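You operate a simulated robot arm through the tools that you are given. There is no shell and no other tool. Be economical: measure what you need, move in short steps, check, and stop when the job is done.

Carry out the task below with a simulated two-armed robot. There is one attempt and no reset: what you move stays moved.

JOB
Tint the white ink with about 70 ml from the green ink bottle and stir it smooth.
Fine: put the bottle back and cap it; the paddle goes back in the grey pot. Set down upright: what you pick out.

The check looks at the end state, three seconds after you hand in, the way a careful person would. Anything else that was tipped, shoved, dropped, spilled or broken makes it a failure. Lids that push on must go on centred and level and be pressed home; caps that screw on are set level and turned clockwise until they are tight.

ROBOT AND FRAMES
Two 7-joint arms with two-finger grippers on one trunk, on a base that drives. Base frame: it is fixed to the floor where the robot stands at the start and does not move with it; the origin is under the middle of the robot, x ahead of it, y to its left, z up. Lengths are in m, angles in rad, forces in N, time in s.
The left shoulder is at the start at [0.078, 0.151, 0.988], the right one opposite. With the tool pointing down near the work surface each hand reaches from about 0.34 to 0.8 m from the robot's upright axis, wherever it stands, measured 20 degrees to its own side. Places, roughly: clear pot (8x8x8 cm) [-0.6, 2.7, 1.2]; lever of the blue-lidded tub [0.5, 1.2, 1.2]; lever of the purple-lidded tub [0.5, 0.6, 1.2]; lever of the white-lidded tub [0.5, 0.8, 1.2]; lever of the yellow-lidded tub [0.5, 1, 1.2]. Payload 2.54 kg a hand.
Tool frame (each hand has its own): the origin (TCP) lies between the finger pads and is the grasp point; the fingertips stand 0.03 m ahead of it; z points along the fingers, y is the line along which they close. The gripper opens to 0.116 m. The gripper's body begins 0.095 m behind the TCP.
Orientation is that of the tool frame in the base frame, as [roll, pitch, yaw] about the fixed x, y, z axes, in that order (R = Rz(yaw) Ry(pitch) Rx(roll)). With the fingers straight down and closing along the base's y, the tool's x points along the base's -x, its y along +y and its z along -z.

CONTROLS
- The arms move only by the tool step_arm. It takes "left_plan", "right_plan" or both (then of equal length, played together; a hand with none holds still); each is a list of rows, each a list of 7 numbers: the turn, a rotation vector about the base's x, y, z in units of 120 degrees (1.0 is 120 degrees), then the shift along the base's x, y, z in units of 200 mm (1.0 is 200 mm), then the closure, from 0 (fully open) to 1 (shut). In form: [[wx, wy, wz, x, y, z, claw], ...]. A call has 1 to 20 rows; each row is the pose to reach, as a shift and turn from the pose commanded when the call began. A call with a number of a shift or a turn outside -1 to 1 is refused whole. A row lasts 0.2 s, in which the tool goes at most 0.05 m and 0.15 rad; a call with a longer step from one row to the next is refused whole, and so is a gripper value outside its range. Where a pose cannot be reached the arm comes as near as it can. A force on the tool above 40 N (or 10 N above the force at the start of the call, whichever is more), or a blocked arm, ends the call early, and 0.2 s more pass. Each finger travels about 0.072 m/s and halts on what it meets, pressing with about 44 N; the grip force reading is that of the motor and also rises with nothing between the fingers. The clock runs only during rows and for 0.2 s after the last one: add rows that repeat a pose to give the fingers time. The reply holds the time, the measured pose of the TCP, the force on the tool along the base axes, the opening and the grip force, in the units named above and with some noise, with the torque about the TCP (base axes, N m) and any sound that the robot's microphone picked up.
- Cameras (640 x 400 px; columns grow to the right, rows downward): "scene" is now at [0.1604, 0.0216, 1.1378]; the picture's right is [0.21, -0.98, 0.00], its down [-0.27, -0.06, -0.96] and it looks along [0.94, 0.20, -0.28] (base axes); focal length 214 px, centre (320, 200). "left" rides on the left gripper at [0.069, 0.015, -0.122] in its tool frame; the picture's right is [-0.21, 0.98, 0.00], its down [-0.83, -0.18, -0.53] and it looks along [-0.52, -0.11, 0.85] (tool axes); focal length 251 px, centre (320, 200). "right" rides on the right gripper at [0.069, -0.015, -0.122] in its tool frame; the picture's right is [0.21, 0.98, 0.00], its down [-0.83, 0.18, -0.53] and it looks along [-0.52, 0.11, 0.85] (tool axes); focal length 251 px, centre (320, 200). There is no depth. A picture from a camera that has moved, and an enlarged one, comes with that camera's place and axes in the base frame and with its lens.
- capture(camera): a new picture of that camera. No time passes.
- slide_trunk(by): slides the trunk up (or, below 0, down) by that many m; the arms and the scene camera ride with it, the base frame stays. It gives what a move gives, with no picture.
- steer(legs): drives the robot by 1 to 6 legs, each [ahead, left, turn to the left] in m, m and rad, along the robot's own axes; the way and the turn of a leg run together, so that a leg with both is an arc; at most 1.5 m and 3.142 rad a leg. The arms and the cameras ride along, it lands a little off, and it stops where it bumps. It gives what a move gives.
- turn_head(pan, tilt): turns the head with the scene camera to pan (to the left, within 1.396 rad either way) and tilt (down, from -0.506 to 1.204), counted from straight ahead of the robot. It gives what a move gives.
- close_up(camera, box): a new picture of the part [left, top, right, bottom] of that camera's present view, enlarged. No time passes.
- sign_off(): hands the job in; it is judged then, once.

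Work in short steps. Places have to be worked out from the pictures, the camera data and where the tool is seen: move nearer, look again, correct. Check each grasp and each placing, and mend what went wrong. You have 120 turns and 88 pictures in all, those below and enlarged ones among them. Open the grippers and draw the arms clear of the work before you hand the job in, unless the task says otherwise; then end with one line.

The tools are called after "Request:" by a JSON object that holds its "op" and its "data". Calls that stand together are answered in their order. step_arm: Moves the arms, as the interface text tells. Its arguments: {"type":"object","properties":{"left_plan":{"type":"array"},"right_plan":{"type":"array"}},"required":[]} The other tools are called the same way: slide_trunk (by) slides the trunk up or down; steer (legs) drives the base; turn_head (pan, tilt) turns the head that bears the scene camera; capture (camera) takes a picture; close_up (camera, box) takes an enlarged picture of a part of a camera's view; sign_off () hands the job in.

At the start:

```text
clock: 0.0
left_ee_pos: [0.4772, 0.0596, 1.1665]
left_ee_rot: [-3.141, 0.001, 3.14]
left_wrist_force: [0.4, -0.5, -0.6]
left_ft_torque: [0.03, 0.0, 0.02]
left_opening: 0.116
left_gripper_force: 0.0
right_ee_pos: [0.3908, -0.2809, 0.9994]
right_ee_rot: [3.141, 0.0, 3.141]
right_wrist_force: [0.5, -0.8, -0.5]
right_ft_torque: [0.01, -0.01, -0.01]
right_opening: 0.1158
right_gripper_force: 0.1
trunk travel left (down, up): [-0.225, 0.064]
robot x, y, heading: [0.0002, 0.0011, -0.0]
head pan, tilt: [0.211, 0.279]
```

scene: 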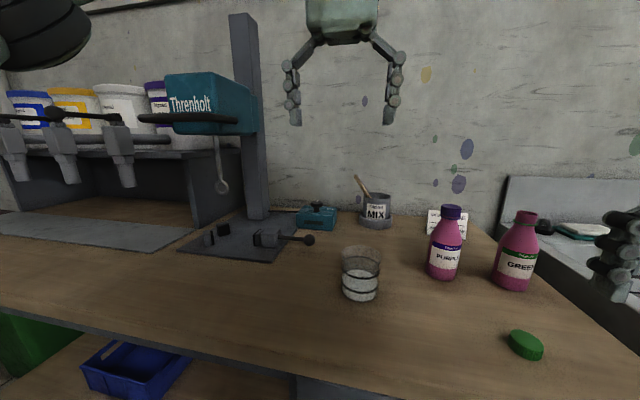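
right: 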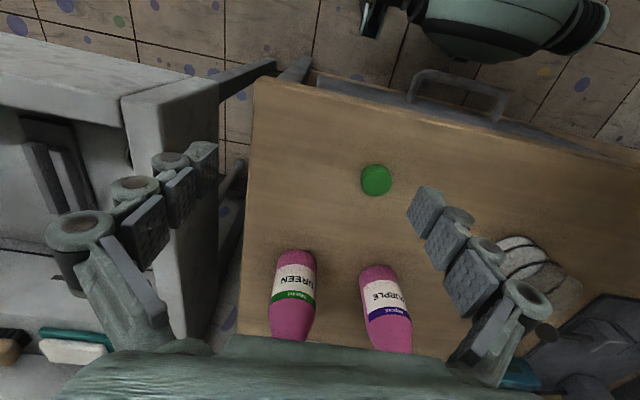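
left: 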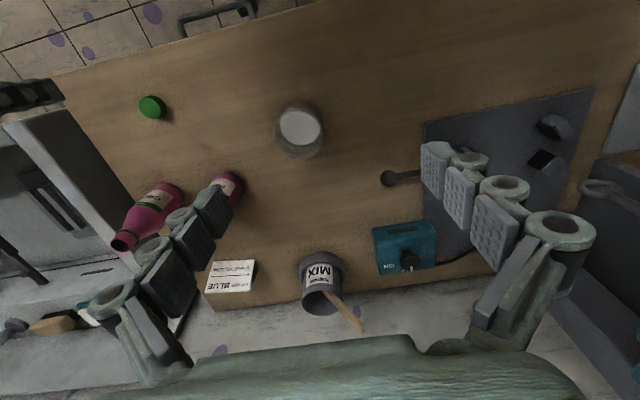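

I'll look closer at the glass, the bottles, the card and the pot before moving anything.

Request:
{"op": "close_up", "data": {"camera": "scene", "box": [320, 170, 480, 310]}}

Request:
{"op": "close_up", "data": {"camera": "scene", "box": [420, 190, 570, 370]}}

Request:
{"op": "close_up", "data": {"camera": "left", "box": [190, 90, 450, 340]}}

```text
2.86 times, centred on (400, 240) of scene
camera zoom: at [0.1604, 0.0216, 1.1378], right [0.21, -0.98, 0.0], down [-0.27, -0.06, -0.96], along [0.94, 0.2, -0.28], focal length 613 px, centre (91, 86)
```

zoom: 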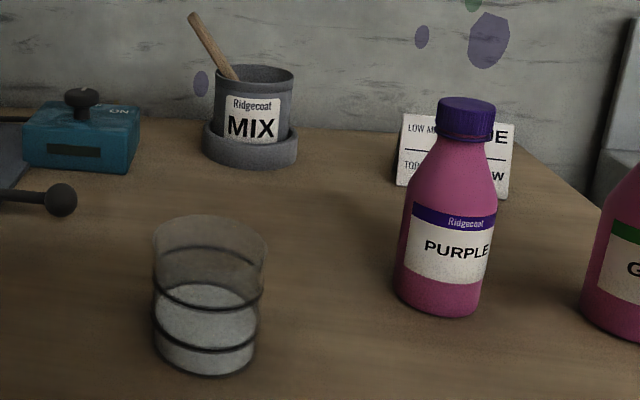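

```text
2.22 times, centred on (495, 280) of scene
camera zoom: at [0.1604, 0.0216, 1.1378], right [0.21, -0.98, 0.0], down [-0.27, -0.06, -0.96], along [0.94, 0.2, -0.28], focal length 477 px, centre (-69, 22)
```

zoom: 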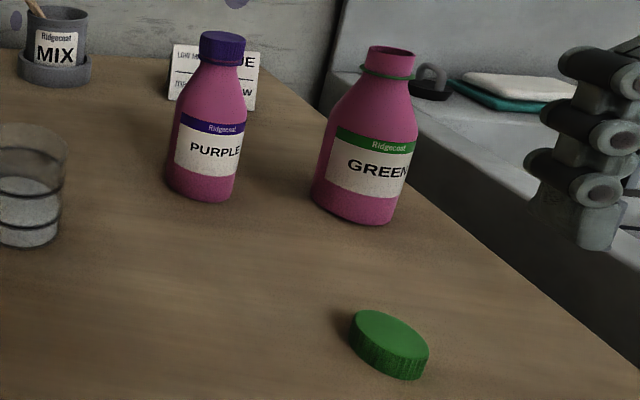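

```text
1.60 times, centred on (320, 215) of left
camera zoom: at [0.4075, 0.074, 1.2878], right [0.21, 0.98, 0.0], down [0.83, -0.18, 0.53], along [0.52, -0.11, -0.85], focal length 402 px, centre (320, 176)
```

zoom: 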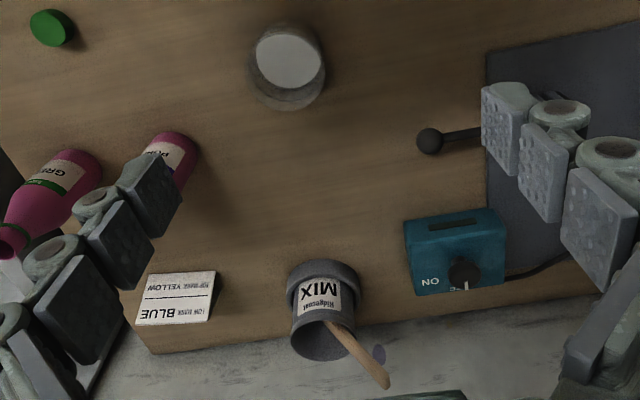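

The card behind the bottles and the rings on the glass could tell the volumes, so I zoom in on both.

Request:
{"op": "close_up", "data": {"camera": "left", "box": [200, 250, 270, 300]}}

Request:
{"op": "close_up", "data": {"camera": "scene", "box": [325, 235, 397, 307]}}

```text
8.00 times, centred on (235, 275) of left
camera zoom: at [0.4075, 0.074, 1.2878], right [0.21, 0.98, 0.0], down [0.83, -0.18, 0.53], along [0.52, -0.11, -0.85], focal length 2012 px, centre (1000, -400)
```

zoom: 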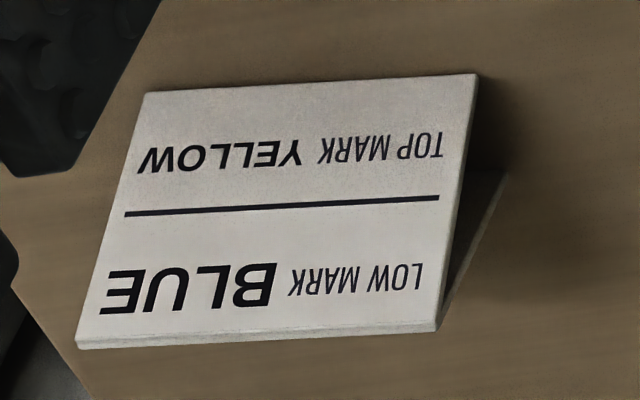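

```text
5.56 times, centred on (361, 271) of scene
camera zoom: at [0.1604, 0.0216, 1.1378], right [0.21, -0.98, 0.0], down [-0.27, -0.06, -0.96], along [0.94, 0.2, -0.28], focal length 1192 px, centre (92, -194)
```

zoom: 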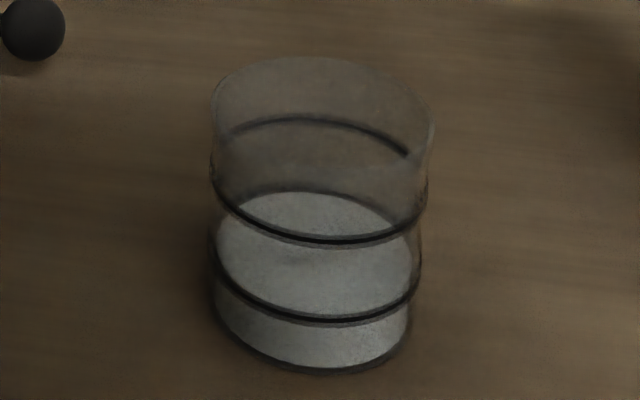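

The white ink stands at the low ring of the glass, and the card looks like it belongs to another job. To get the scale right I first find the table height by touching a bare spot with the closed right gripper, near (0.48, -0.25).

Request:
{"op": "step_arm", "data": {"right_plan": [[0, 0, 0, 0.15, 0.05, -0.05, 1], [0, 0, 0, 0.3, 0.1, -0.15, 1], [0, 0, 0, 0.42, 0.15, -0.25, 1], [0, 0, 0, 0.45, 0.15, -0.35, 1], [0, 0, 0, 0.45, 0.15, -0.42, 1], [0, 0, 0, 0.45, 0.15, -0.45, 1], [0, 0, 0, 0.45, 0.15, -0.47, 1], [0, 0, 0, 0.45, 0.15, -0.485, 1], [0, 0, 0, 0.45, 0.15, -0.5, 1], [0, 0, 0, 0.45, 0.15, -0.515, 1], [0, 0, 0, 0.45, 0.15, -0.53, 1], [0, 0, 0, 0.45, 0.15, -0.545, 1], [0, 0, 0, 0.45, 0.15, -0.56, 1], [0, 0, 0, 0.45, 0.15, -0.575, 1]]}}

Request:
{"op": "turn_head", "data": {"pan": -0.15, "tilt": 0.55}}

Request:
{"op": "capture", "data": {"camera": "scene"}}

```text
clock: 3.0
left_ee_pos: [0.4777, 0.0608, 1.1663]
left_ee_rot: [3.141, 0.001, 3.141]
left_wrist_force: [-0.7, 0.4, 0.0]
left_ft_torque: [0.0, -0.01, 0.0]
left_opening: 0.116
left_gripper_force: 0.1
right_ee_pos: [0.4798, -0.2522, 0.8861]
right_ee_rot: [3.141, 0.005, -3.141]
right_wrist_force: [-0.4, -2.5, 9.4]
right_ft_torque: [-0.01, 0.08, 0.02]
right_opening: 0.0
right_gripper_force: 28.9
trunk travel left (down, up): [-0.225, 0.064]
robot x, y, heading: [0.0007, 0.0023, 0.0]
head pan, tilt: [0.211, 0.279]
```

```text
clock: 3.8
left_ee_pos: [0.4765, 0.0601, 1.1658]
left_ee_rot: [-3.141, 0.001, 3.139]
left_wrist_force: [-0.7, -0.3, -0.6]
left_ft_torque: [-0.03, 0.03, 0.01]
left_opening: 0.1161
left_gripper_force: 0.0
right_ee_pos: [0.4816, -0.2516, 0.8866]
right_ee_rot: [-3.141, 0.004, -3.141]
right_wrist_force: [1.9, -3.6, 18.1]
right_ft_torque: [-0.11, 0.06, 0.07]
right_opening: 0.0001
right_gripper_force: 28.8
trunk travel left (down, up): [-0.225, 0.064]
robot x, y, heading: [0.0001, 0.0009, -0.005]
head pan, tilt: [-0.15, 0.55]
```

```text
79 pictures are left
camera scene: at [0.1569, -0.0111, 1.1133], right [-0.15, -0.99, 0.0], down [-0.52, 0.08, -0.85], along [0.84, -0.13, -0.52], focal length 214 px, centre (320, 200)
```

scene: 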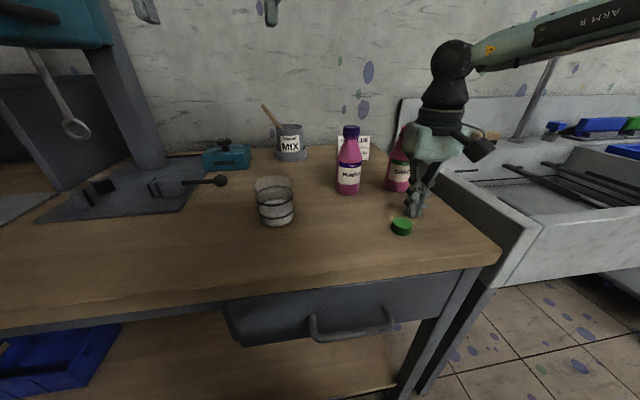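

Contact came at TCP z 0.886, so the table top is at about 0.856. Next I lift the right hand clear and open it, then zoom on the glass and the green bottle.

Request:
{"op": "step_arm", "data": {"right_plan": [[0, 0, 0, 0, 0, 0.2, 1], [0, 0, 0, -0.2, 0, 0.4, 0.5], [0, 0, 0, -0.4, -0.1, 0.55, 0], [0, 0, 0, -0.6, -0.2, 0.55, 0], [0, 0, 0, -0.7, -0.3, 0.55, 0]]}}

Request:
{"op": "close_up", "data": {"camera": "scene", "box": [240, 165, 310, 235]}}

Request:
{"op": "close_up", "data": {"camera": "scene", "box": [320, 110, 450, 240]}}

```text
refused: row 2 steps farther than a row can; nothing moved
```

```text
5.71 times, centred on (275, 200) of scene
camera zoom: at [0.1569, -0.0111, 1.1133], right [-0.15, -0.99, 0.0], down [-0.52, 0.08, -0.85], along [0.84, -0.13, -0.52], focal length 1226 px, centre (577, 200)
```

zoom: 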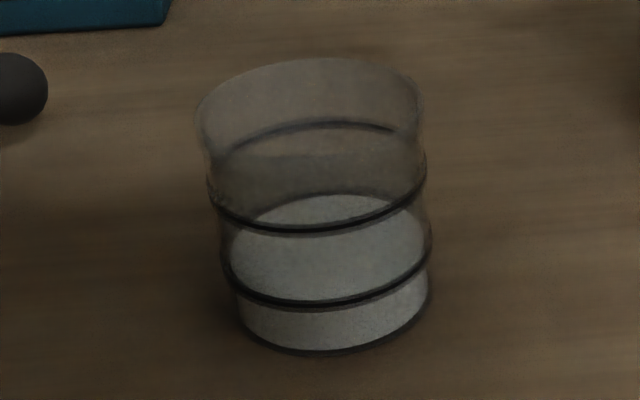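

```text
3.08 times, centred on (385, 175) of scene
camera zoom: at [0.1569, -0.0111, 1.1133], right [-0.15, -0.99, 0.0], down [-0.52, 0.08, -0.85], along [0.84, -0.13, -0.52], focal length 660 px, centre (120, 277)
```

zoom: 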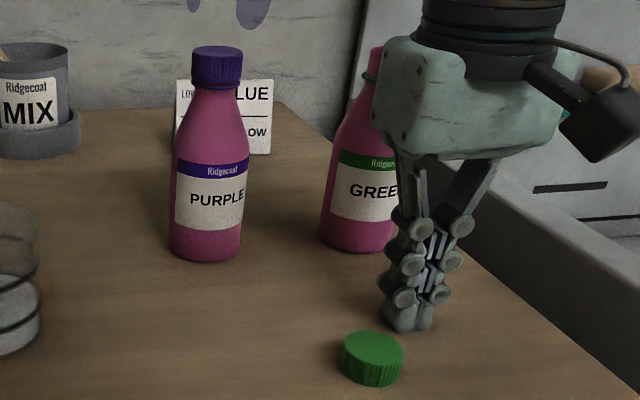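

The glass sits near (0.523, 0.021). It is about 73 mm tall with an inner diameter of about 68 mm, so 70 ml raises the level about 19 mm, two thirds of the way from the low ring to the top ring. I now lift the right hand and turn it to point forward, 20° below level, ready for a side grasp of the green bottle at about (0.612, -0.286).

Request:
{"op": "step_arm", "data": {"right_plan": [[0, 0, 0, 0, 0, 0.22, 1], [0, 0, 0, -0.1, 0, 0.44, 0.6], [0, -0.07, 0, -0.2, -0.05, 0.55, 0.3], [0, -0.14, 0, -0.3, -0.1, 0.55, 0.2], [0, -0.21, 0, -0.3, -0.176, 0.55, 0.2], [0, -0.28, 0, -0.3, -0.176, 0.5, 0.2], [0, -0.35, 0, -0.3, -0.176, 0.45, 0.2], [0, -0.42, 0, -0.3, -0.176, 0.4, 0.2], [0, -0.49, 0, -0.3, -0.176, 0.36, 0.2], [0, -0.56, 0, -0.3, -0.176, 0.33, 0.2], [0, -0.583, 0, -0.3, -0.176, 0.33, 0.2]]}}

Request:
{"op": "capture", "data": {"camera": "scene"}}

Request:
{"op": "capture", "data": {"camera": "right"}}

```text
clock: 6.2
left_ee_pos: [0.4785, 0.0581, 1.1642]
left_ee_rot: [-3.141, 0.002, 3.141]
left_wrist_force: [-0.1, -0.4, -0.7]
left_ft_torque: [0.03, 0.0, 0.03]
left_opening: 0.116
left_gripper_force: 0.0
right_ee_pos: [0.4996, -0.3451, 0.9907]
right_ee_rot: [-3.14, 1.223, -3.14]
right_wrist_force: [0.8, -0.3, -0.1]
right_ft_torque: [-0.02, 0.02, -0.01]
right_opening: 0.0928
right_gripper_force: 0.2
right hand out of reach, approached as far as the arm can: row 8, 9, 10, 11
trunk travel left (down, up): [-0.225, 0.064]
robot x, y, heading: [-0.0008, -0.001, 0.001]
head pan, tilt: [-0.15, 0.55]
```

```text
76 pictures are left
camera scene: at [0.1578, -0.0115, 1.1129], right [-0.15, -0.99, 0.0], down [-0.52, 0.08, -0.85], along [0.84, -0.13, -0.52], focal length 214 px, centre (320, 200)
```

scene: 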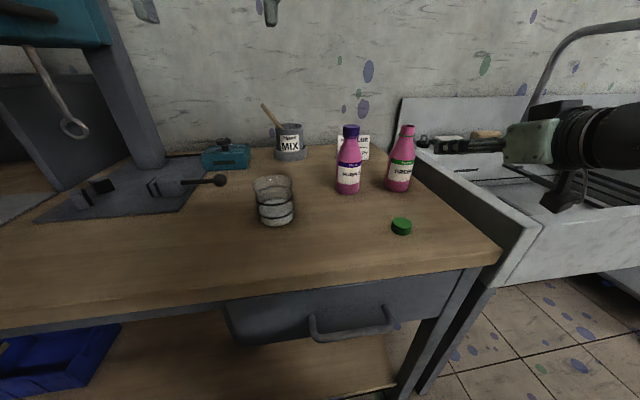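

```text
75 pictures are left
camera right: at [0.3619, -0.3605, 0.9675], right [-0.07, 0.98, -0.2], down [-0.22, 0.18, 0.96], along [0.97, 0.11, 0.2], focal length 251 px, centre (320, 200)
```

right: 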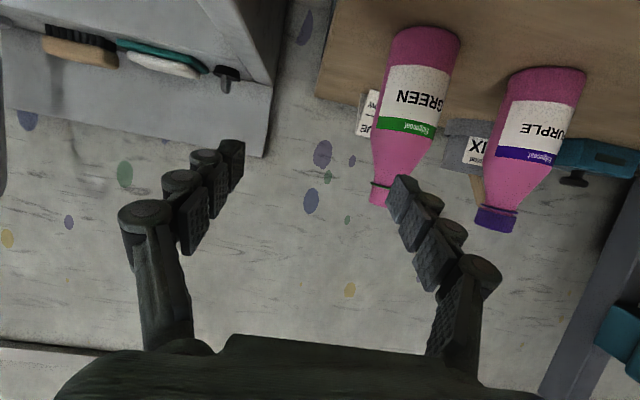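

The hand cannot fold back that far while it points forward. I drive the robot back 0.15 m for more room and look again.

Request:
{"op": "steer", "data": {"legs": [[-0.15, 0, 0]]}}

Request:
{"op": "capture", "data": {"camera": "right"}}

Request:
{"op": "capture", "data": {"camera": "scene"}}

```text
clock: 7.6
left_ee_pos: [0.3288, 0.06, 1.1648]
left_ee_rot: [-3.141, 0.002, -3.14]
left_wrist_force: [-1.2, 0.9, 0.7]
left_ft_torque: [-0.01, -0.04, -0.01]
left_opening: 0.1157
left_gripper_force: 0.1
right_ee_pos: [0.3506, -0.3439, 0.9912]
right_ee_rot: [3.141, 1.222, 3.141]
right_wrist_force: [0.1, 0.5, 0.5]
right_ft_torque: [0.05, 0.0, -0.01]
right_opening: 0.0927
right_gripper_force: 0.2
trunk travel left (down, up): [-0.225, 0.064]
robot x, y, heading: [-0.1488, -0.0013, -0.003]
head pan, tilt: [-0.15, 0.55]
```

```text
74 pictures are left
camera right: at [0.2132, -0.3599, 0.9677], right [-0.07, 0.98, -0.2], down [-0.22, 0.18, 0.96], along [0.97, 0.12, 0.2], focal length 251 px, centre (320, 200)
```

right: 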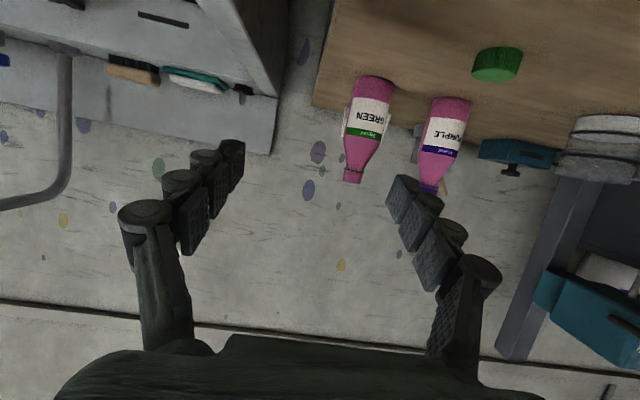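

```text
73 pictures are left
camera scene: at [0.0088, -0.0114, 1.113], right [-0.15, -0.99, 0.0], down [-0.52, 0.08, -0.85], along [0.84, -0.13, -0.52], focal length 214 px, centre (320, 200)
```

scene: 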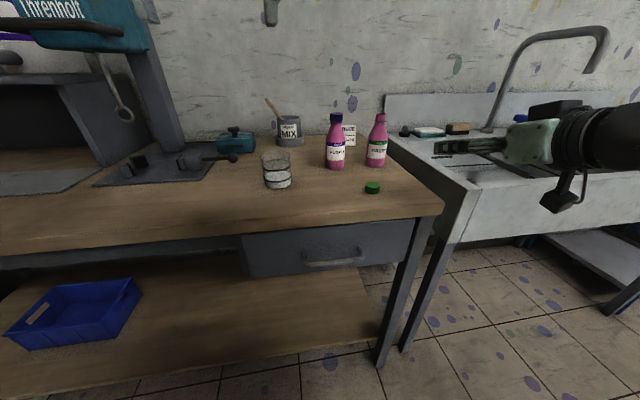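

The sightings agree on the green bottle at about (0.612, -0.272), mouth at z≈1.01. I move to a stand-off in front of it at (0.50, -0.272, 0.935).

Request:
{"op": "step_arm", "data": {"right_plan": [[0, 0, 0, 0.15, 0.07, -0.04, 0.2], [0, 0, 0, 0.3, 0.14, -0.1, 0.2], [0, 0, 0, 0.45, 0.22, -0.16, 0.2], [0, 0, 0, 0.6, 0.3, -0.22, 0.2], [0, 0, 0, 0.747, 0.36, -0.28, 0.2]]}}

Request:
{"op": "capture", "data": {"camera": "right"}}

Request:
{"op": "close_up", "data": {"camera": "scene", "box": [300, 90, 460, 210]}}

```text
clock: 8.8
left_ee_pos: [0.3296, 0.0598, 1.1651]
left_ee_rot: [-3.14, 0.0, -3.14]
left_wrist_force: [-0.4, 0.3, -0.1]
left_ft_torque: [0.0, -0.01, 0.0]
left_opening: 0.1162
left_gripper_force: 0.1
right_ee_pos: [0.5025, -0.2712, 0.9336]
right_ee_rot: [3.14, 1.22, -3.141]
right_wrist_force: [0.8, 0.7, -0.4]
right_ft_torque: [0.04, -0.01, 0.02]
right_opening: 0.0928
right_gripper_force: 0.0
trunk travel left (down, up): [-0.225, 0.064]
robot x, y, heading: [-0.1516, 0.0002, 0.006]
head pan, tilt: [-0.15, 0.55]
```

```text
72 pictures are left
camera right: at [0.3643, -0.2876, 0.9117], right [-0.07, 0.98, -0.2], down [-0.22, 0.18, 0.96], along [0.97, 0.12, 0.2], focal length 251 px, centre (320, 200)
```

right: 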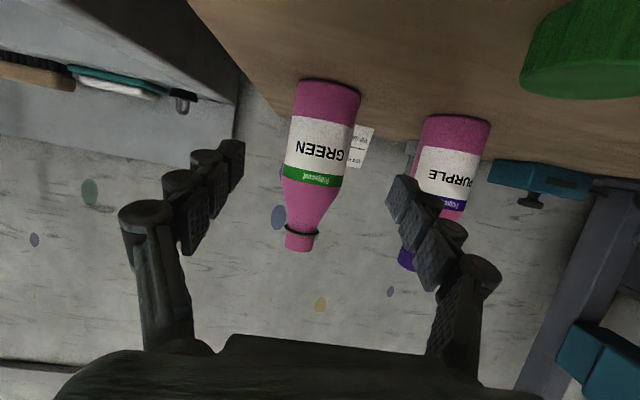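

```text
3.33 times, centred on (380, 150) of scene
camera zoom: at [0.0095, -0.0113, 1.1129], right [-0.15, -0.99, 0.0], down [-0.52, 0.08, -0.85], along [0.84, -0.13, -0.52], focal length 715 px, centre (120, 367)
```

zoom: 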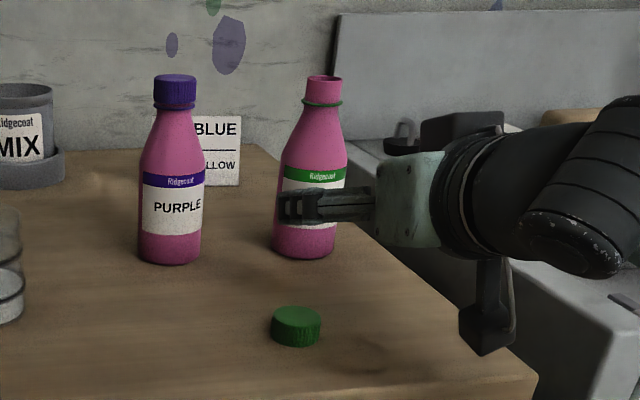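

The bottle lies centred between the fingers, about 0.11 m ahead, and the purple one is clear. I advance 0.108 m and close.

Request:
{"op": "step_arm", "data": {"right_plan": [[0, 0, 0, 0.14, 0, 0, 0.2], [0, 0, 0, 0.28, 0, 0, 0.2], [0, 0, 0, 0.42, 0, 0, 0.2], [0, 0, 0, 0.54, 0, 0, 0.2], [0, 0, 0, 0.54, 0, 0, 0.2], [0, 0, 0, 0.54, 0, 0, 0.6], [0, 0, 0, 0.54, 0, 0, 1], [0, 0, 0, 0.54, 0, 0, 1], [0, 0, 0, 0.54, 0, 0, 1]]}}

Request:
{"op": "capture", "data": {"camera": "right"}}

```text
clock: 10.8
left_ee_pos: [0.3292, 0.06, 1.1656]
left_ee_rot: [-3.141, 0.001, 3.141]
left_wrist_force: [1.1, 0.0, -0.2]
left_ft_torque: [0.0, 0.01, 0.01]
left_opening: 0.1157
left_gripper_force: 0.0
right_ee_pos: [0.6084, -0.2704, 0.9344]
right_ee_rot: [3.141, 1.222, -3.141]
right_wrist_force: [0.3, 0.7, 0.7]
right_ft_torque: [0.04, 0.01, -0.02]
right_opening: 0.0519
right_gripper_force: 44.0
trunk travel left (down, up): [-0.225, 0.064]
robot x, y, heading: [-0.1479, -0.0003, -0.001]
head pan, tilt: [-0.15, 0.55]
```

```text
70 pictures are left
camera right: at [0.4711, -0.2875, 0.9118], right [-0.08, 0.98, -0.2], down [-0.22, 0.18, 0.96], along [0.97, 0.12, 0.2], focal length 251 px, centre (320, 200)
```

right: 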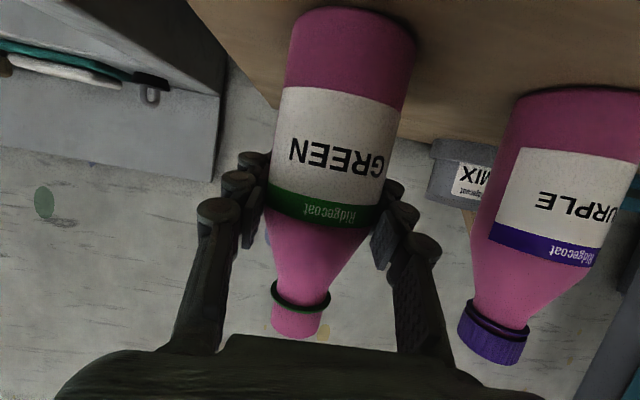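

The grip reads 52 mm, up by the green band where the shoulder starts to taper. I reopen, go 14 mm lower onto the straight body and 4 mm further in, and close again.

Request:
{"op": "step_arm", "data": {"right_plan": [[0, 0, 0, 0, 0, 0, 0.3], [0, 0, 0, 0, 0, 0, 0.3], [0, 0, 0, 0.01, 0, -0.035, 0.3], [0, 0, 0, 0.02, 0, -0.07, 0.3], [0, 0, 0, 0.02, 0, -0.07, 0.6], [0, 0, 0, 0.02, 0, -0.07, 1], [0, 0, 0, 0.02, 0, -0.07, 1], [0, 0, 0, 0.02, 0, -0.07, 1]]}}

Request:
{"op": "capture", "data": {"camera": "right"}}

```text
clock: 12.6
left_ee_pos: [0.3296, 0.0597, 1.1646]
left_ee_rot: [-3.141, 0.0, -3.14]
left_wrist_force: [0.1, 0.7, -0.6]
left_ft_torque: [-0.05, -0.02, 0.03]
left_opening: 0.1163
left_gripper_force: 0.1
right_ee_pos: [0.6127, -0.2708, 0.9199]
right_ee_rot: [3.139, 1.221, 3.14]
right_wrist_force: [-0.9, 1.0, -0.1]
right_ft_torque: [-0.03, 0.01, 0.0]
right_opening: 0.0519
right_gripper_force: 43.9
trunk travel left (down, up): [-0.225, 0.064]
robot x, y, heading: [-0.1502, 0.0011, 0.003]
head pan, tilt: [-0.15, 0.55]
```

```text
69 pictures are left
camera right: at [0.4749, -0.2877, 0.8977], right [-0.07, 0.98, -0.2], down [-0.22, 0.18, 0.96], along [0.97, 0.12, 0.2], focal length 251 px, centre (320, 200)
```

right: 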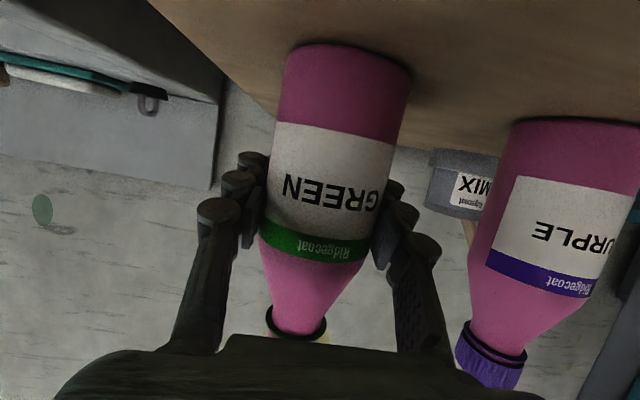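

The grip is still 52 mm, so that is the body diameter and the hold is firm. I lift 0.09 m, draw back towards the robot past the purple bottle, then go left to just right of the glass, keeping the bottle upright.

Request:
{"op": "step_arm", "data": {"right_plan": [[0, 0, 0, 0, 0, 0.08, 1], [0, 0, 0, 0, 0, 0.2, 1], [0, 0, 0, 0, 0, 0.35, 1], [0, 0, 0, -0.08, 0, 0.47, 1], [0, 0, 0, -0.25, 0, 0.5, 1], [0, 0, 0, -0.42, 0, 0.5, 1], [0, 0, 0, -0.56, 0.05, 0.5, 1], [0, 0, 0, -0.6, 0.2, 0.5, 1], [0, 0, 0, -0.6, 0.38, 0.5, 1], [0, 0, 0, -0.6, 0.56, 0.5, 1], [0, 0, 0, -0.6, 0.72, 0.5, 1], [0, 0, 0, -0.6, 0.8, 0.5, 1], [0, 0, 0, -0.6, 0.8, 0.5, 1], [0, 0, 0, -0.6, 0.8, 0.5, 1]], "left_plan": [[0, 0, 0, 0, 0, 0, 0], [0, 0, 0, 0, 0.1, 0, 0], [0, 0, 0, 0, 0.25, 0, 0], [0, 0, 0, 0, 0.4, 0, 0], [0, 0, 0, 0, 0.55, 0, 0], [0, 0, 0, 0, 0.7, 0, 0], [0, 0, 0, 0, 0.8, 0, 0], [0, 0, 0, 0, 0.8, 0, 0], [0, 0, 0, 0, 0.8, 0, 0], [0, 0, 0, 0, 0.8, 0, 0], [0, 0, 0, 0, 0.8, 0, 0], [0, 0, 0, 0, 0.8, 0, 0], [0, 0, 0, 0, 0.8, 0, 0], [0, 0, 0, 0, 0.8, 0, 0]]}}

Request:
{"op": "turn_head", "data": {"pan": 0.0, "tilt": 0.4}}

Request:
{"op": "capture", "data": {"camera": "scene"}}

Request:
{"op": "capture", "data": {"camera": "left"}}

```text
clock: 15.6
left_ee_pos: [0.3294, 0.2197, 1.1635]
left_ee_rot: [3.14, 0.001, 3.141]
left_wrist_force: [-0.4, 1.0, -1.1]
left_ft_torque: [0.0, -0.01, -0.03]
left_opening: 0.1159
left_gripper_force: 0.0
right_ee_pos: [0.4925, -0.1101, 1.0199]
right_ee_rot: [3.14, 1.221, -3.141]
right_wrist_force: [0.1, -0.1, -1.6]
right_ft_torque: [0.02, -0.03, 0.05]
right_opening: 0.0518
right_gripper_force: 43.7
trunk travel left (down, up): [-0.225, 0.064]
robot x, y, heading: [-0.1501, -0.0001, 0.0]
head pan, tilt: [-0.15, 0.55]
```

```text
clock: 16.3
left_ee_pos: [0.3278, 0.2193, 1.1634]
left_ee_rot: [3.141, 0.0, -3.141]
left_wrist_force: [-0.4, 0.6, 0.3]
left_ft_torque: [-0.02, 0.02, -0.02]
left_opening: 0.1159
left_gripper_force: 0.1
right_ee_pos: [0.4925, -0.1117, 1.0191]
right_ee_rot: [3.139, 1.22, -3.141]
right_wrist_force: [0.5, -1.3, -2.3]
right_ft_torque: [0.0, -0.05, 0.01]
right_opening: 0.052
right_gripper_force: 43.7
trunk travel left (down, up): [-0.225, 0.064]
robot x, y, heading: [-0.1476, -0.0009, -0.001]
head pan, tilt: [0.0, 0.4]
```

```text
68 pictures are left
camera scene: at [0.0133, 0.002, 1.1265], right [0.0, -1.0, 0.0], down [-0.39, 0.0, -0.92], along [0.92, 0.0, -0.39], focal length 214 px, centre (320, 200)
```

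scene: 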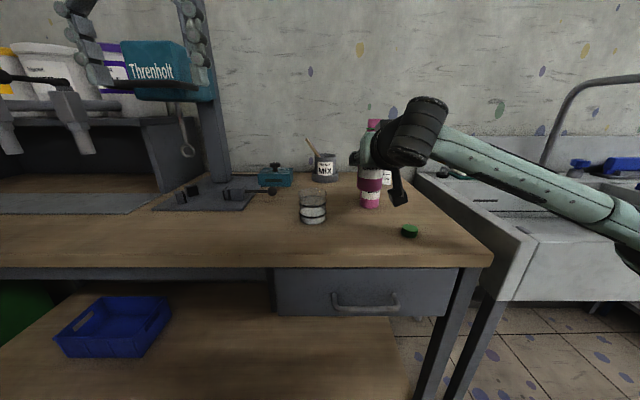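

```text
67 pictures are left
camera left: at [0.2587, 0.2345, 1.2872], right [0.21, 0.98, 0.0], down [0.83, -0.18, 0.53], along [0.52, -0.11, -0.85], focal length 251 px, centre (320, 200)
```

left: 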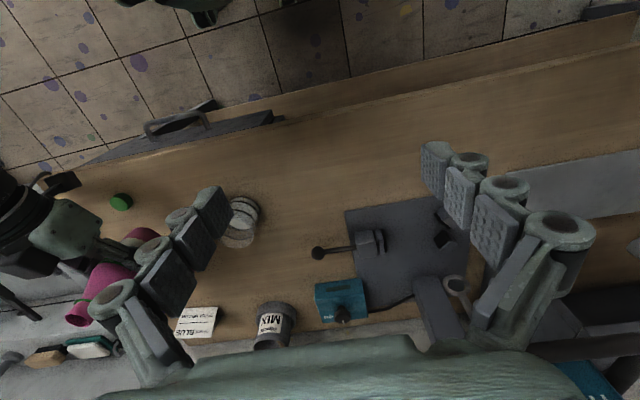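

The bottle weighs about 2 N, so it is fairly full. Tilting straight left would swing its bottom into the purple bottle, so I first yaw the hand 20° to the right and move it beside the glass.

Request:
{"op": "step_arm", "data": {"right_plan": [[0, 0, -0.055, 0.03, 0.04, -0.03, 1], [0, 0, -0.11, 0.06, 0.08, -0.06, 1], [0, 0, -0.1667, 0.08, 0.13, -0.1, 1], [0, 0, -0.1667, 0.08, 0.13, -0.1, 1]], "left_plan": [[0, 0, 0, 0, 0.05, -0.2, 0], [0, 0, 0, 0, 0.1, -0.4, 0], [0, 0, 0, 0.0, 0.15, -0.6, 0], [0, 0, 0, 0, 0.15, -0.7, 0]]}}

Request:
{"op": "close_up", "data": {"camera": "scene", "box": [270, 120, 430, 240]}}

Request:
{"op": "capture", "data": {"camera": "left"}}

```text
clock: 17.3
left_ee_pos: [0.3289, 0.2501, 1.024]
left_ee_rot: [-3.141, 0.001, -3.14]
left_wrist_force: [-0.7, 0.3, -0.2]
left_ft_torque: [-0.02, 0.01, -0.01]
left_opening: 0.1158
left_gripper_force: 0.1
right_ee_pos: [0.5092, -0.0847, 0.9999]
right_ee_rot: [3.14, 1.22, 2.791]
right_wrist_force: [-0.7, 0.0, -2.2]
right_ft_torque: [-0.02, -0.03, 0.02]
right_opening: 0.0517
right_gripper_force: 44.4
trunk travel left (down, up): [-0.225, 0.064]
robot x, y, heading: [-0.1472, 0.0003, -0.0]
head pan, tilt: [0.0, 0.4]
```

```text
3.33 times, centred on (350, 180) of scene
camera zoom: at [0.0134, 0.002, 1.1266], right [0.0, -1.0, 0.0], down [-0.39, 0.0, -0.92], along [0.92, 0.0, -0.39], focal length 715 px, centre (220, 267)
```

zoom: 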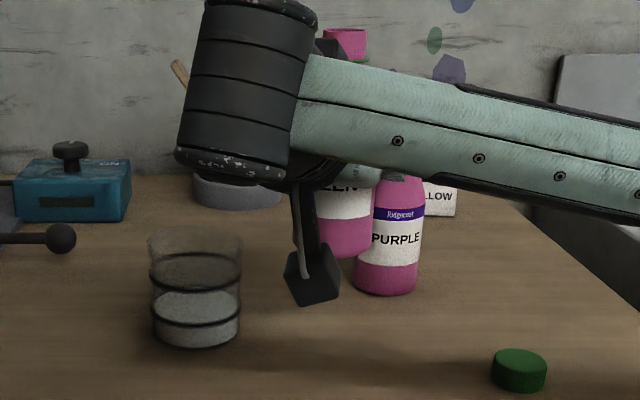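

```text
65 pictures are left
camera left: at [0.2585, 0.2648, 1.1474], right [0.21, 0.98, 0.0], down [0.83, -0.18, 0.53], along [0.52, -0.11, -0.85], focal length 251 px, centre (320, 200)
```

left: 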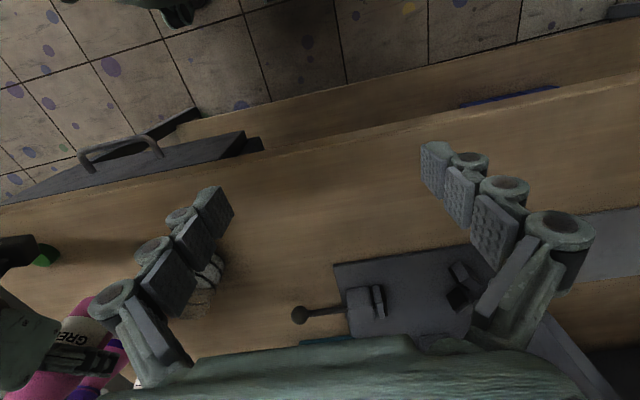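

The scene camera sees the glass freely. I take a sharp baseline of the level and then start tilting, 45° about the tool axis, with the lip held over the glass.

Request:
{"op": "close_up", "data": {"camera": "scene", "box": [290, 182, 340, 228]}}

Request:
{"op": "step_arm", "data": {"right_plan": [[-0.055, 0.02, 0.0213, 0, 0.02, -0.04, 1], [-0.11, 0.04, 0.0427, 0, 0.04, -0.08, 1], [-0.165, 0.06, 0.064, 0, 0.06, -0.12, 1], [-0.22, 0.08, 0.0853, 0, 0.08, -0.16, 1], [-0.275, 0.1, 0.1067, 0, 0.1, -0.2, 1], [-0.331, 0.12, 0.128, 0, 0.12, -0.225, 1], [-0.331, 0.12, 0.128, 0, 0.12, -0.225, 1]]}}

Request:
{"op": "close_up", "data": {"camera": "scene", "box": [270, 120, 430, 240]}}

```text
8.70 times, centred on (315, 205) of scene
camera zoom: at [0.0134, 0.002, 1.1266], right [0.0, -1.0, 0.0], down [-0.39, 0.0, -0.92], along [0.92, 0.0, -0.39], focal length 1865 px, centre (364, 156)
```

zoom: 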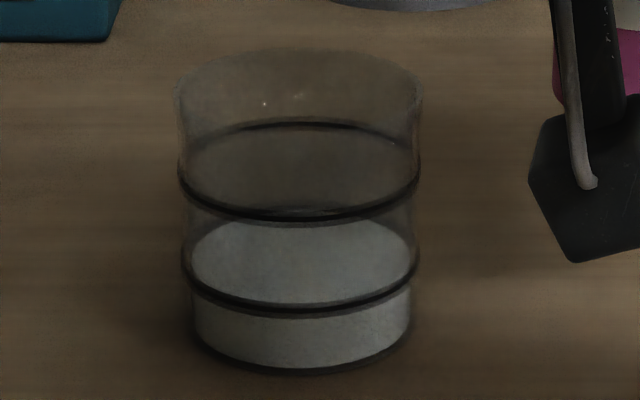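

```text
clock: 18.9
left_ee_pos: [0.329, 0.2497, 1.024]
left_ee_rot: [-3.141, -0.001, 3.141]
left_wrist_force: [-0.2, 0.2, 0.3]
left_ft_torque: [-0.01, 0.01, 0.01]
left_opening: 0.1161
left_gripper_force: 0.1
right_ee_pos: [0.5088, -0.0629, 0.9536]
right_ee_rot: [-2.047, 0.726, -2.249]
right_wrist_force: [-0.4, 0.1, -2.1]
right_ft_torque: [0.02, -0.07, -0.02]
right_opening: 0.052
right_gripper_force: 44.0
trunk travel left (down, up): [-0.225, 0.064]
robot x, y, heading: [-0.149, -0.0, -0.001]
head pan, tilt: [0.0, 0.4]
```

```text
3.33 times, centred on (350, 180) of scene
camera zoom: at [0.0133, 0.002, 1.1266], right [0.0, -1.0, 0.0], down [-0.39, 0.0, -0.92], along [0.92, 0.0, -0.39], focal length 715 px, centre (220, 267)
```

zoom: 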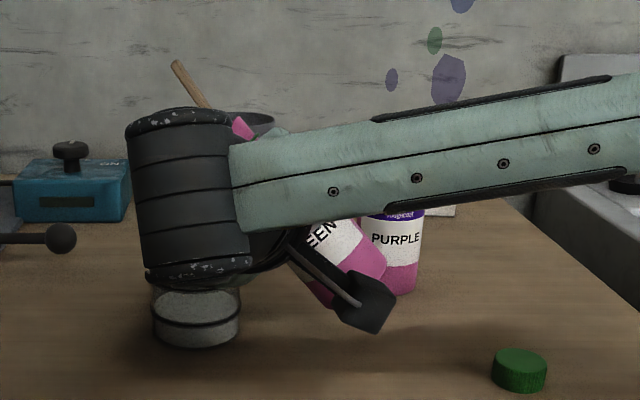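

No ink has flowed yet, since the weight is unchanged at 2.1 N. The wrist hides the glass rim from the head camera, so I bring the left camera round to look at the glass from its left side, yawing first.

Request:
{"op": "step_arm", "data": {"left_plan": [[0, 0, -0.07, 0.08, 0, 0.08, 0], [0, 0, -0.14, 0.16, 0, 0.14, 0], [0, 0, -0.21, 0.24, 0, 0.14, 0], [0, 0, -0.28, 0.32, 0, 0.14, 0], [0, 0, -0.35, 0.4, 0, 0.14, 0], [0, 0, -0.42, 0.48, 0, 0.14, 0], [0, 0, -0.49, 0.56, 0, 0.14, 0], [0, 0, -0.56, 0.64, 0, 0.14, 0], [0, 0, -0.63, 0.72, 0, 0.14, 0], [0, 0, -0.7, 0.8, -0.05, 0.14, 0], [0, 0, -0.75, 0.86, -0.1, 0.14, 0]]}}

Request:
{"op": "step_arm", "data": {"left_plan": [[-0.06, 0, 0, 0, -0.06, -0.05, 0], [-0.12, 0, 0, 0, -0.14, -0.12, 0], [-0.18, 0, 0, 0, -0.22, -0.2, 0], [-0.24, 0, 0, 0, -0.3, -0.3, 0], [-0.25, 0, 0, 0, -0.38, -0.42, 0]]}}

Request:
{"op": "capture", "data": {"camera": "left"}}

```text
clock: 21.3
left_ee_pos: [0.227, 0.0577, 0.9775]
left_ee_rot: [3.134, 0.004, 1.599]
left_wrist_force: [0.6, -0.2, -0.3]
left_ft_torque: [0.02, 0.01, 0.0]
left_opening: 0.1162
left_gripper_force: 0.0
left hand out of reach, approached as far as the arm can: row 5, 6, 7, 8, 9, 10, 11
right_ee_pos: [0.5093, -0.0613, 0.9532]
right_ee_rot: [-2.049, 0.729, -2.25]
right_wrist_force: [-0.4, -0.5, -1.1]
right_ft_torque: [0.03, -0.05, -0.01]
right_opening: 0.052
right_gripper_force: 44.3
trunk travel left (down, up): [-0.225, 0.064]
robot x, y, heading: [-0.146, 0.0001, 0.001]
head pan, tilt: [0.0, 0.4]
```

```text
clock: 21.9
left_ee_pos: [0.2298, 0.0416, 0.9633]
left_ee_rot: [3.138, 0.183, 1.582]
left_wrist_force: [0.7, 2.6, 0.6]
left_ft_torque: [-0.15, -0.06, 0.18]
left_opening: 0.1164
left_gripper_force: 0.1
right_ee_pos: [0.5103, -0.0666, 0.9504]
right_ee_rot: [-2.049, 0.72, -2.26]
right_wrist_force: [0.3, -0.7, -2.2]
right_ft_torque: [0.02, -0.04, -0.01]
right_opening: 0.0518
right_gripper_force: 44.0
trunk travel left (down, up): [-0.225, 0.064]
robot x, y, heading: [-0.1465, -0.0027, 0.003]
head pan, tilt: [0.0, 0.4]
stopped in row 2 (left hand): the force on the tool passed its limit at 46 N (the readings are from after the stop); the commanded pose is now the measured one
```

```text
62 pictures are left
camera left: at [0.2411, 0.1315, 1.0704], right [0.98, -0.2, 0.04], down [-0.17, -0.72, 0.67], along [-0.1, -0.67, -0.74], focal length 251 px, centre (320, 200)
```

left: 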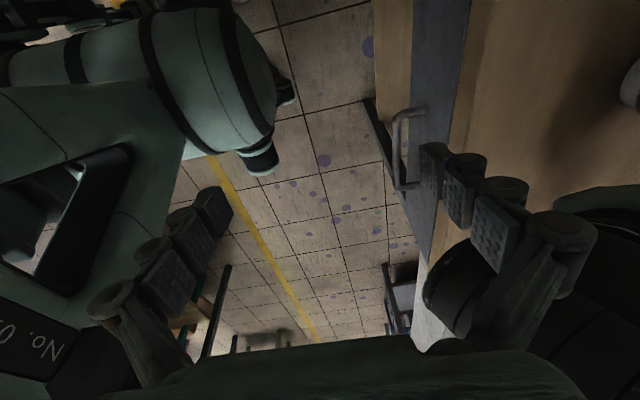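

The left arm could not reach that pose and brushed the right arm. The bottle is still gripped and the weight reads 2.2 N. I back the left hand out to the left and undo the turn.

Request:
{"op": "step_arm", "data": {"left_plan": [[0.03, 0, 0, 0, 0.1, 0.03, 0], [0.06, 0, 0, 0, 0.25, 0.06, 0], [0.086, 0, 0, 0, 0.45, 0.1, 0], [0.086, 0, 0, 0, 0.65, 0.15, 0], [0.086, 0, 0, 0, 0.85, 0.2, 0], [0.086, 0, 0, 0, 1, 0.25, 0]]}}

```text
clock: 23.3
left_ee_pos: [0.1559, 0.1508, 0.9845]
left_ee_rot: [3.138, 0.003, 1.583]
left_wrist_force: [0.6, -0.2, 0.6]
left_ft_torque: [0.01, 0.01, 0.04]
left_opening: 0.1161
left_gripper_force: 0.1
left hand out of reach, approached as far as the arm can: row 1, 2, 3, 4, 5, 6
right_ee_pos: [0.5102, -0.0665, 0.9516]
right_ee_rot: [-2.049, 0.722, -2.26]
right_wrist_force: [0.7, 0.2, -2.2]
right_ft_torque: [0.0, -0.06, -0.01]
right_opening: 0.0518
right_gripper_force: 43.3
trunk travel left (down, up): [-0.225, 0.064]
robot x, y, heading: [-0.148, -0.0027, -0.004]
head pan, tilt: [0.0, 0.4]
```

The left hand is clear of the right arm. I turn it back and out to the left front.

Request:
{"op": "step_arm", "data": {"left_plan": [[0, 0, 0.07, 0.02, 0.05, 0.03, 0], [0, 0, 0.14, 0.05, 0.12, 0.06, 0], [0, 0, 0.21, 0.1, 0.2, 0.1, 0], [0, 0, 0.28, 0.2, 0.28, 0.14, 0], [0, 0, 0.35, 0.3, 0.36, 0.18, 0], [0, 0, 0.42, 0.42, 0.42, 0.22, 0], [0, 0, 0.49, 0.54, 0.48, 0.26, 0], [0, 0, 0.56, 0.66, 0.5, 0.3, 0], [0, 0, 0.63, 0.78, 0.5, 0.33, 0], [0, 0, 0.7, 0.88, 0.5, 0.33, 0], [0, 0, 0.75, 0.97, 0.5, 0.33, 0]]}}

Request:
{"op": "close_up", "data": {"camera": "scene", "box": [270, 120, 430, 240]}}

```text
clock: 25.7
left_ee_pos: [0.3527, 0.2535, 1.0505]
left_ee_rot: [3.135, 0.002, -3.13]
left_wrist_force: [0.4, 0.2, 0.5]
left_ft_torque: [0.02, 0.0, 0.01]
left_opening: 0.1161
left_gripper_force: 0.1
right_ee_pos: [0.5097, -0.066, 0.9515]
right_ee_rot: [-2.05, 0.722, -2.26]
right_wrist_force: [0.5, 0.2, -1.0]
right_ft_torque: [-0.03, -0.02, 0.01]
right_opening: 0.0518
right_gripper_force: 44.1
trunk travel left (down, up): [-0.225, 0.064]
robot x, y, heading: [-0.1476, -0.0014, 0.0]
head pan, tilt: [0.0, 0.4]
```

```text
3.33 times, centred on (350, 180) of scene
camera zoom: at [0.0135, 0.002, 1.1265], right [0.0, -1.0, 0.0], down [-0.39, 0.0, -0.92], along [0.92, 0.0, -0.39], focal length 715 px, centre (220, 267)
```

zoom: 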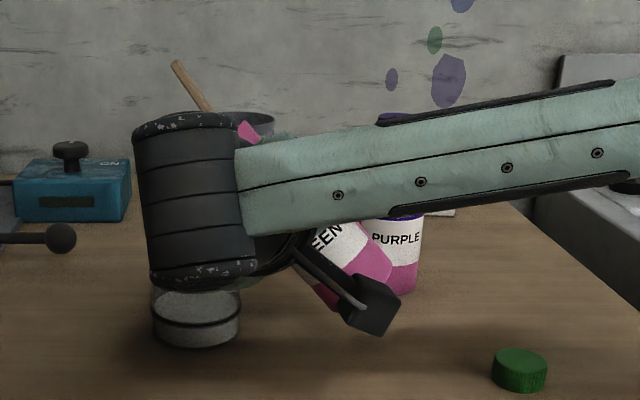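

All clear. With the wrist where it is, the side wall of the glass is still visible up to the top ring, so I can watch the level. I go to 60° and hold briefly.

Request:
{"op": "step_arm", "data": {"right_plan": [[-0.055, 0.02, 0.0215, 0, -0.02, -0.015, 1], [-0.11, 0.04, 0.043, 0, -0.035, -0.03, 1], [-0.11, 0.04, 0.043, 0, -0.035, -0.03, 1], [-0.11, 0.04, 0.043, 0, -0.035, -0.03, 1]]}}

Request:
{"op": "close_up", "data": {"camera": "scene", "box": [280, 140, 380, 235]}}

```text
clock: 26.7
left_ee_pos: [0.3522, 0.2525, 1.0512]
left_ee_rot: [3.137, 0.003, -3.129]
left_wrist_force: [0.7, -0.2, 0.3]
left_ft_torque: [-0.04, 0.01, 0.03]
left_opening: 0.1161
left_gripper_force: 0.1
right_ee_pos: [0.5109, -0.0736, 0.9447]
right_ee_rot: [-1.971, 0.485, -2.124]
right_wrist_force: [-0.4, 0.2, -1.8]
right_ft_torque: [0.02, -0.05, -0.01]
right_opening: 0.052
right_gripper_force: 44.2
trunk travel left (down, up): [-0.225, 0.064]
robot x, y, heading: [-0.15, -0.0034, 0.0]
head pan, tilt: [0.0, 0.4]
```

```text
4.21 times, centred on (330, 188) of scene
camera zoom: at [0.0133, 0.0021, 1.1266], right [0.0, -1.0, 0.0], down [-0.39, 0.0, -0.92], along [0.92, 0.0, -0.39], focal length 903 px, centre (278, 253)
```

zoom: 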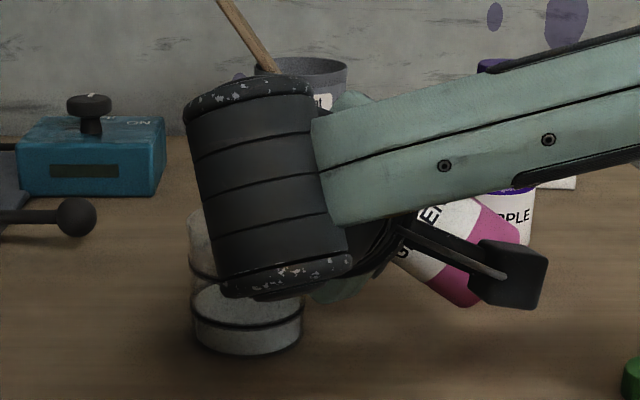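

Nothing has poured yet at 60°. Before tilting more I want to see the mouth over the glass, so I raise the left hand, yaw it 40° to the right and look down at the glass from the upper left.

Request:
{"op": "step_arm", "data": {"left_plan": [[0, 0, -0.06, 0, 0, 0.15, 0], [0, 0, -0.12, 0.05, -0.05, 0.3, 0], [0, 0, -0.18, 0.1, -0.15, 0.45, 0], [0, 0, -0.24, 0.17, -0.25, 0.6, 0], [0, 0, -0.3, 0.23, -0.33, 0.64, 0], [0, 0, -0.333, 0.26, -0.4, 0.64, 0]]}}

Request:
{"op": "capture", "data": {"camera": "left"}}

```text
clock: 28.1
left_ee_pos: [0.37, 0.1503, 1.1429]
left_ee_rot: [3.135, 0.008, 2.46]
left_wrist_force: [-0.3, 0.1, 0.4]
left_ft_torque: [0.01, 0.0, 0.02]
left_opening: 0.1159
left_gripper_force: 0.0
left hand out of reach, approached as far as the arm can: row 4, 5, 6
right_ee_pos: [0.5103, -0.0732, 0.9455]
right_ee_rot: [-1.969, 0.487, -2.124]
right_wrist_force: [-0.1, -1.2, -2.6]
right_ft_torque: [-0.01, -0.03, -0.01]
right_opening: 0.0519
right_gripper_force: 43.8
trunk travel left (down, up): [-0.225, 0.064]
robot x, y, heading: [-0.1508, 0.0013, -0.006]
head pan, tilt: [0.0, 0.4]
```

```text
59 pictures are left
camera left: at [0.3235, 0.2056, 1.2648], right [0.78, 0.62, 0.01], down [0.52, -0.66, 0.54], along [0.34, -0.42, -0.84], focal length 251 px, centre (320, 200)
```

left: 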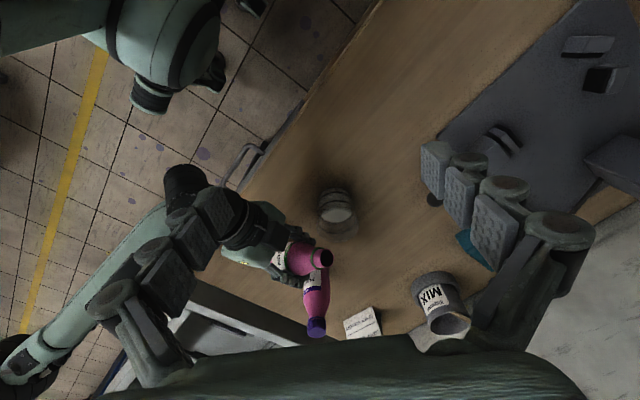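

The left view shows the mouth and the glass well. I zoom in to check their alignment.

Request:
{"op": "close_up", "data": {"camera": "left", "box": [260, 165, 400, 285]}}

```text
3.33 times, centred on (330, 225) of left
camera zoom: at [0.3235, 0.2056, 1.2648], right [0.78, 0.62, 0.01], down [0.52, -0.66, 0.54], along [0.34, -0.42, -0.84], focal length 838 px, centre (287, 117)
```

zoom: 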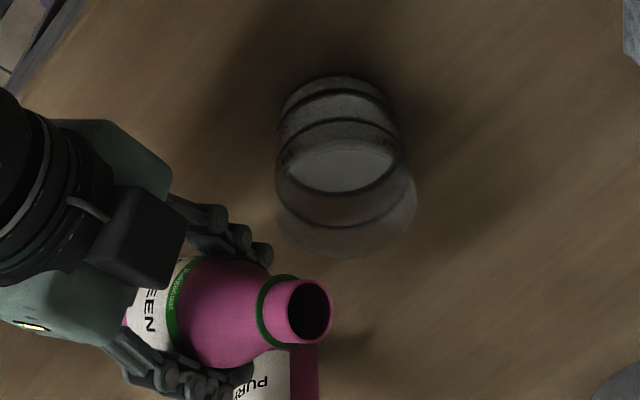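

Working out the rays, the lip is about 2 cm inside the right rim and 6 cm above it, which is good. I tilt a further 10° and look.

Request:
{"op": "step_arm", "data": {"right_plan": [[-0.0368, 0.0134, 0.0142, 0.01, 0, 0.003, 1], [-0.0735, 0.0267, 0.0285, 0.02, 0, 0.005, 1], [-0.0735, 0.0267, 0.0285, 0.02, 0, 0.005, 1]]}}

Request:
{"op": "close_up", "data": {"camera": "left", "box": [260, 165, 400, 285]}}

```text
clock: 28.9
left_ee_pos: [0.37, 0.1509, 1.1427]
left_ee_rot: [3.134, 0.009, 2.458]
left_wrist_force: [-0.3, 0.5, 0.5]
left_ft_torque: [0.03, -0.02, 0.04]
left_opening: 0.116
left_gripper_force: 0.1
right_ee_pos: [0.5148, -0.0736, 0.9478]
right_ee_rot: [-1.941, 0.325, -2.053]
right_wrist_force: [-0.2, 0.1, -3.1]
right_ft_torque: [0.01, -0.07, -0.01]
right_opening: 0.0519
right_gripper_force: 44.2
trunk travel left (down, up): [-0.225, 0.064]
robot x, y, heading: [-0.148, 0.0024, -0.003]
head pan, tilt: [0.0, 0.4]
```

```text
3.33 times, centred on (330, 225) of left
camera zoom: at [0.3236, 0.2059, 1.2646], right [0.78, 0.62, 0.01], down [0.52, -0.66, 0.54], along [0.34, -0.42, -0.84], focal length 838 px, centre (287, 117)
```

zoom: 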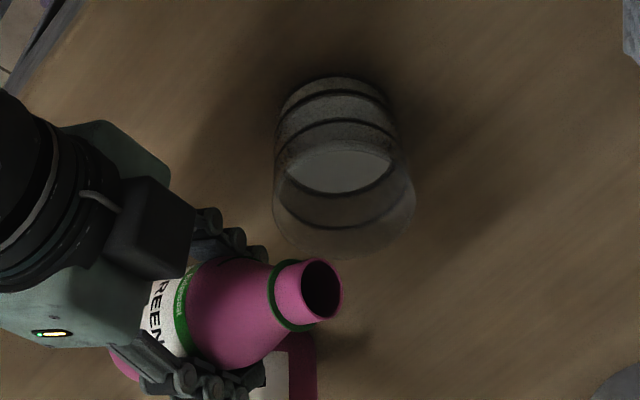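

The mouth is well placed, about 1.5 cm right of the glass centre, and nothing is flowing yet. I tilt another 8° and check.

Request:
{"op": "step_arm", "data": {"right_plan": [[-0.03, 0.0107, 0.0114, 0.01, -0.005, 0.01, 1], [-0.059, 0.0214, 0.0228, 0.018, -0.01, 0.02, 1], [-0.059, 0.0214, 0.0228, 0.018, -0.01, 0.02, 1]]}}

Request:
{"op": "close_up", "data": {"camera": "left", "box": [260, 165, 400, 285]}}

```text
clock: 29.7
left_ee_pos: [0.3703, 0.1508, 1.1413]
left_ee_rot: [3.134, 0.009, 2.459]
left_wrist_force: [-0.3, -0.3, -0.2]
left_ft_torque: [0.01, 0.0, 0.04]
left_opening: 0.1159
left_gripper_force: 0.1
right_ee_pos: [0.5186, -0.0749, 0.9495]
right_ee_rot: [-1.925, 0.193, -2.0]
right_wrist_force: [0.2, 0.3, -2.4]
right_ft_torque: [0.01, -0.03, 0.02]
right_opening: 0.0517
right_gripper_force: 44.0
trunk travel left (down, up): [-0.225, 0.064]
robot x, y, heading: [-0.1495, 0.0014, 0.0]
head pan, tilt: [0.0, 0.4]
```

```text
3.33 times, centred on (330, 225) of left
camera zoom: at [0.3235, 0.2059, 1.2647], right [0.78, 0.62, 0.01], down [0.52, -0.66, 0.54], along [0.34, -0.42, -0.84], focal length 838 px, centre (287, 117)
```

zoom: 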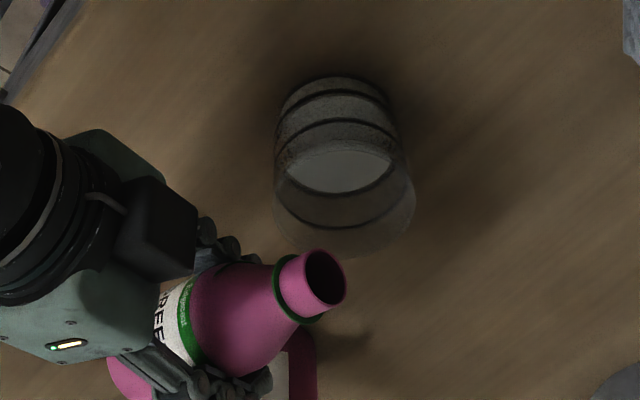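

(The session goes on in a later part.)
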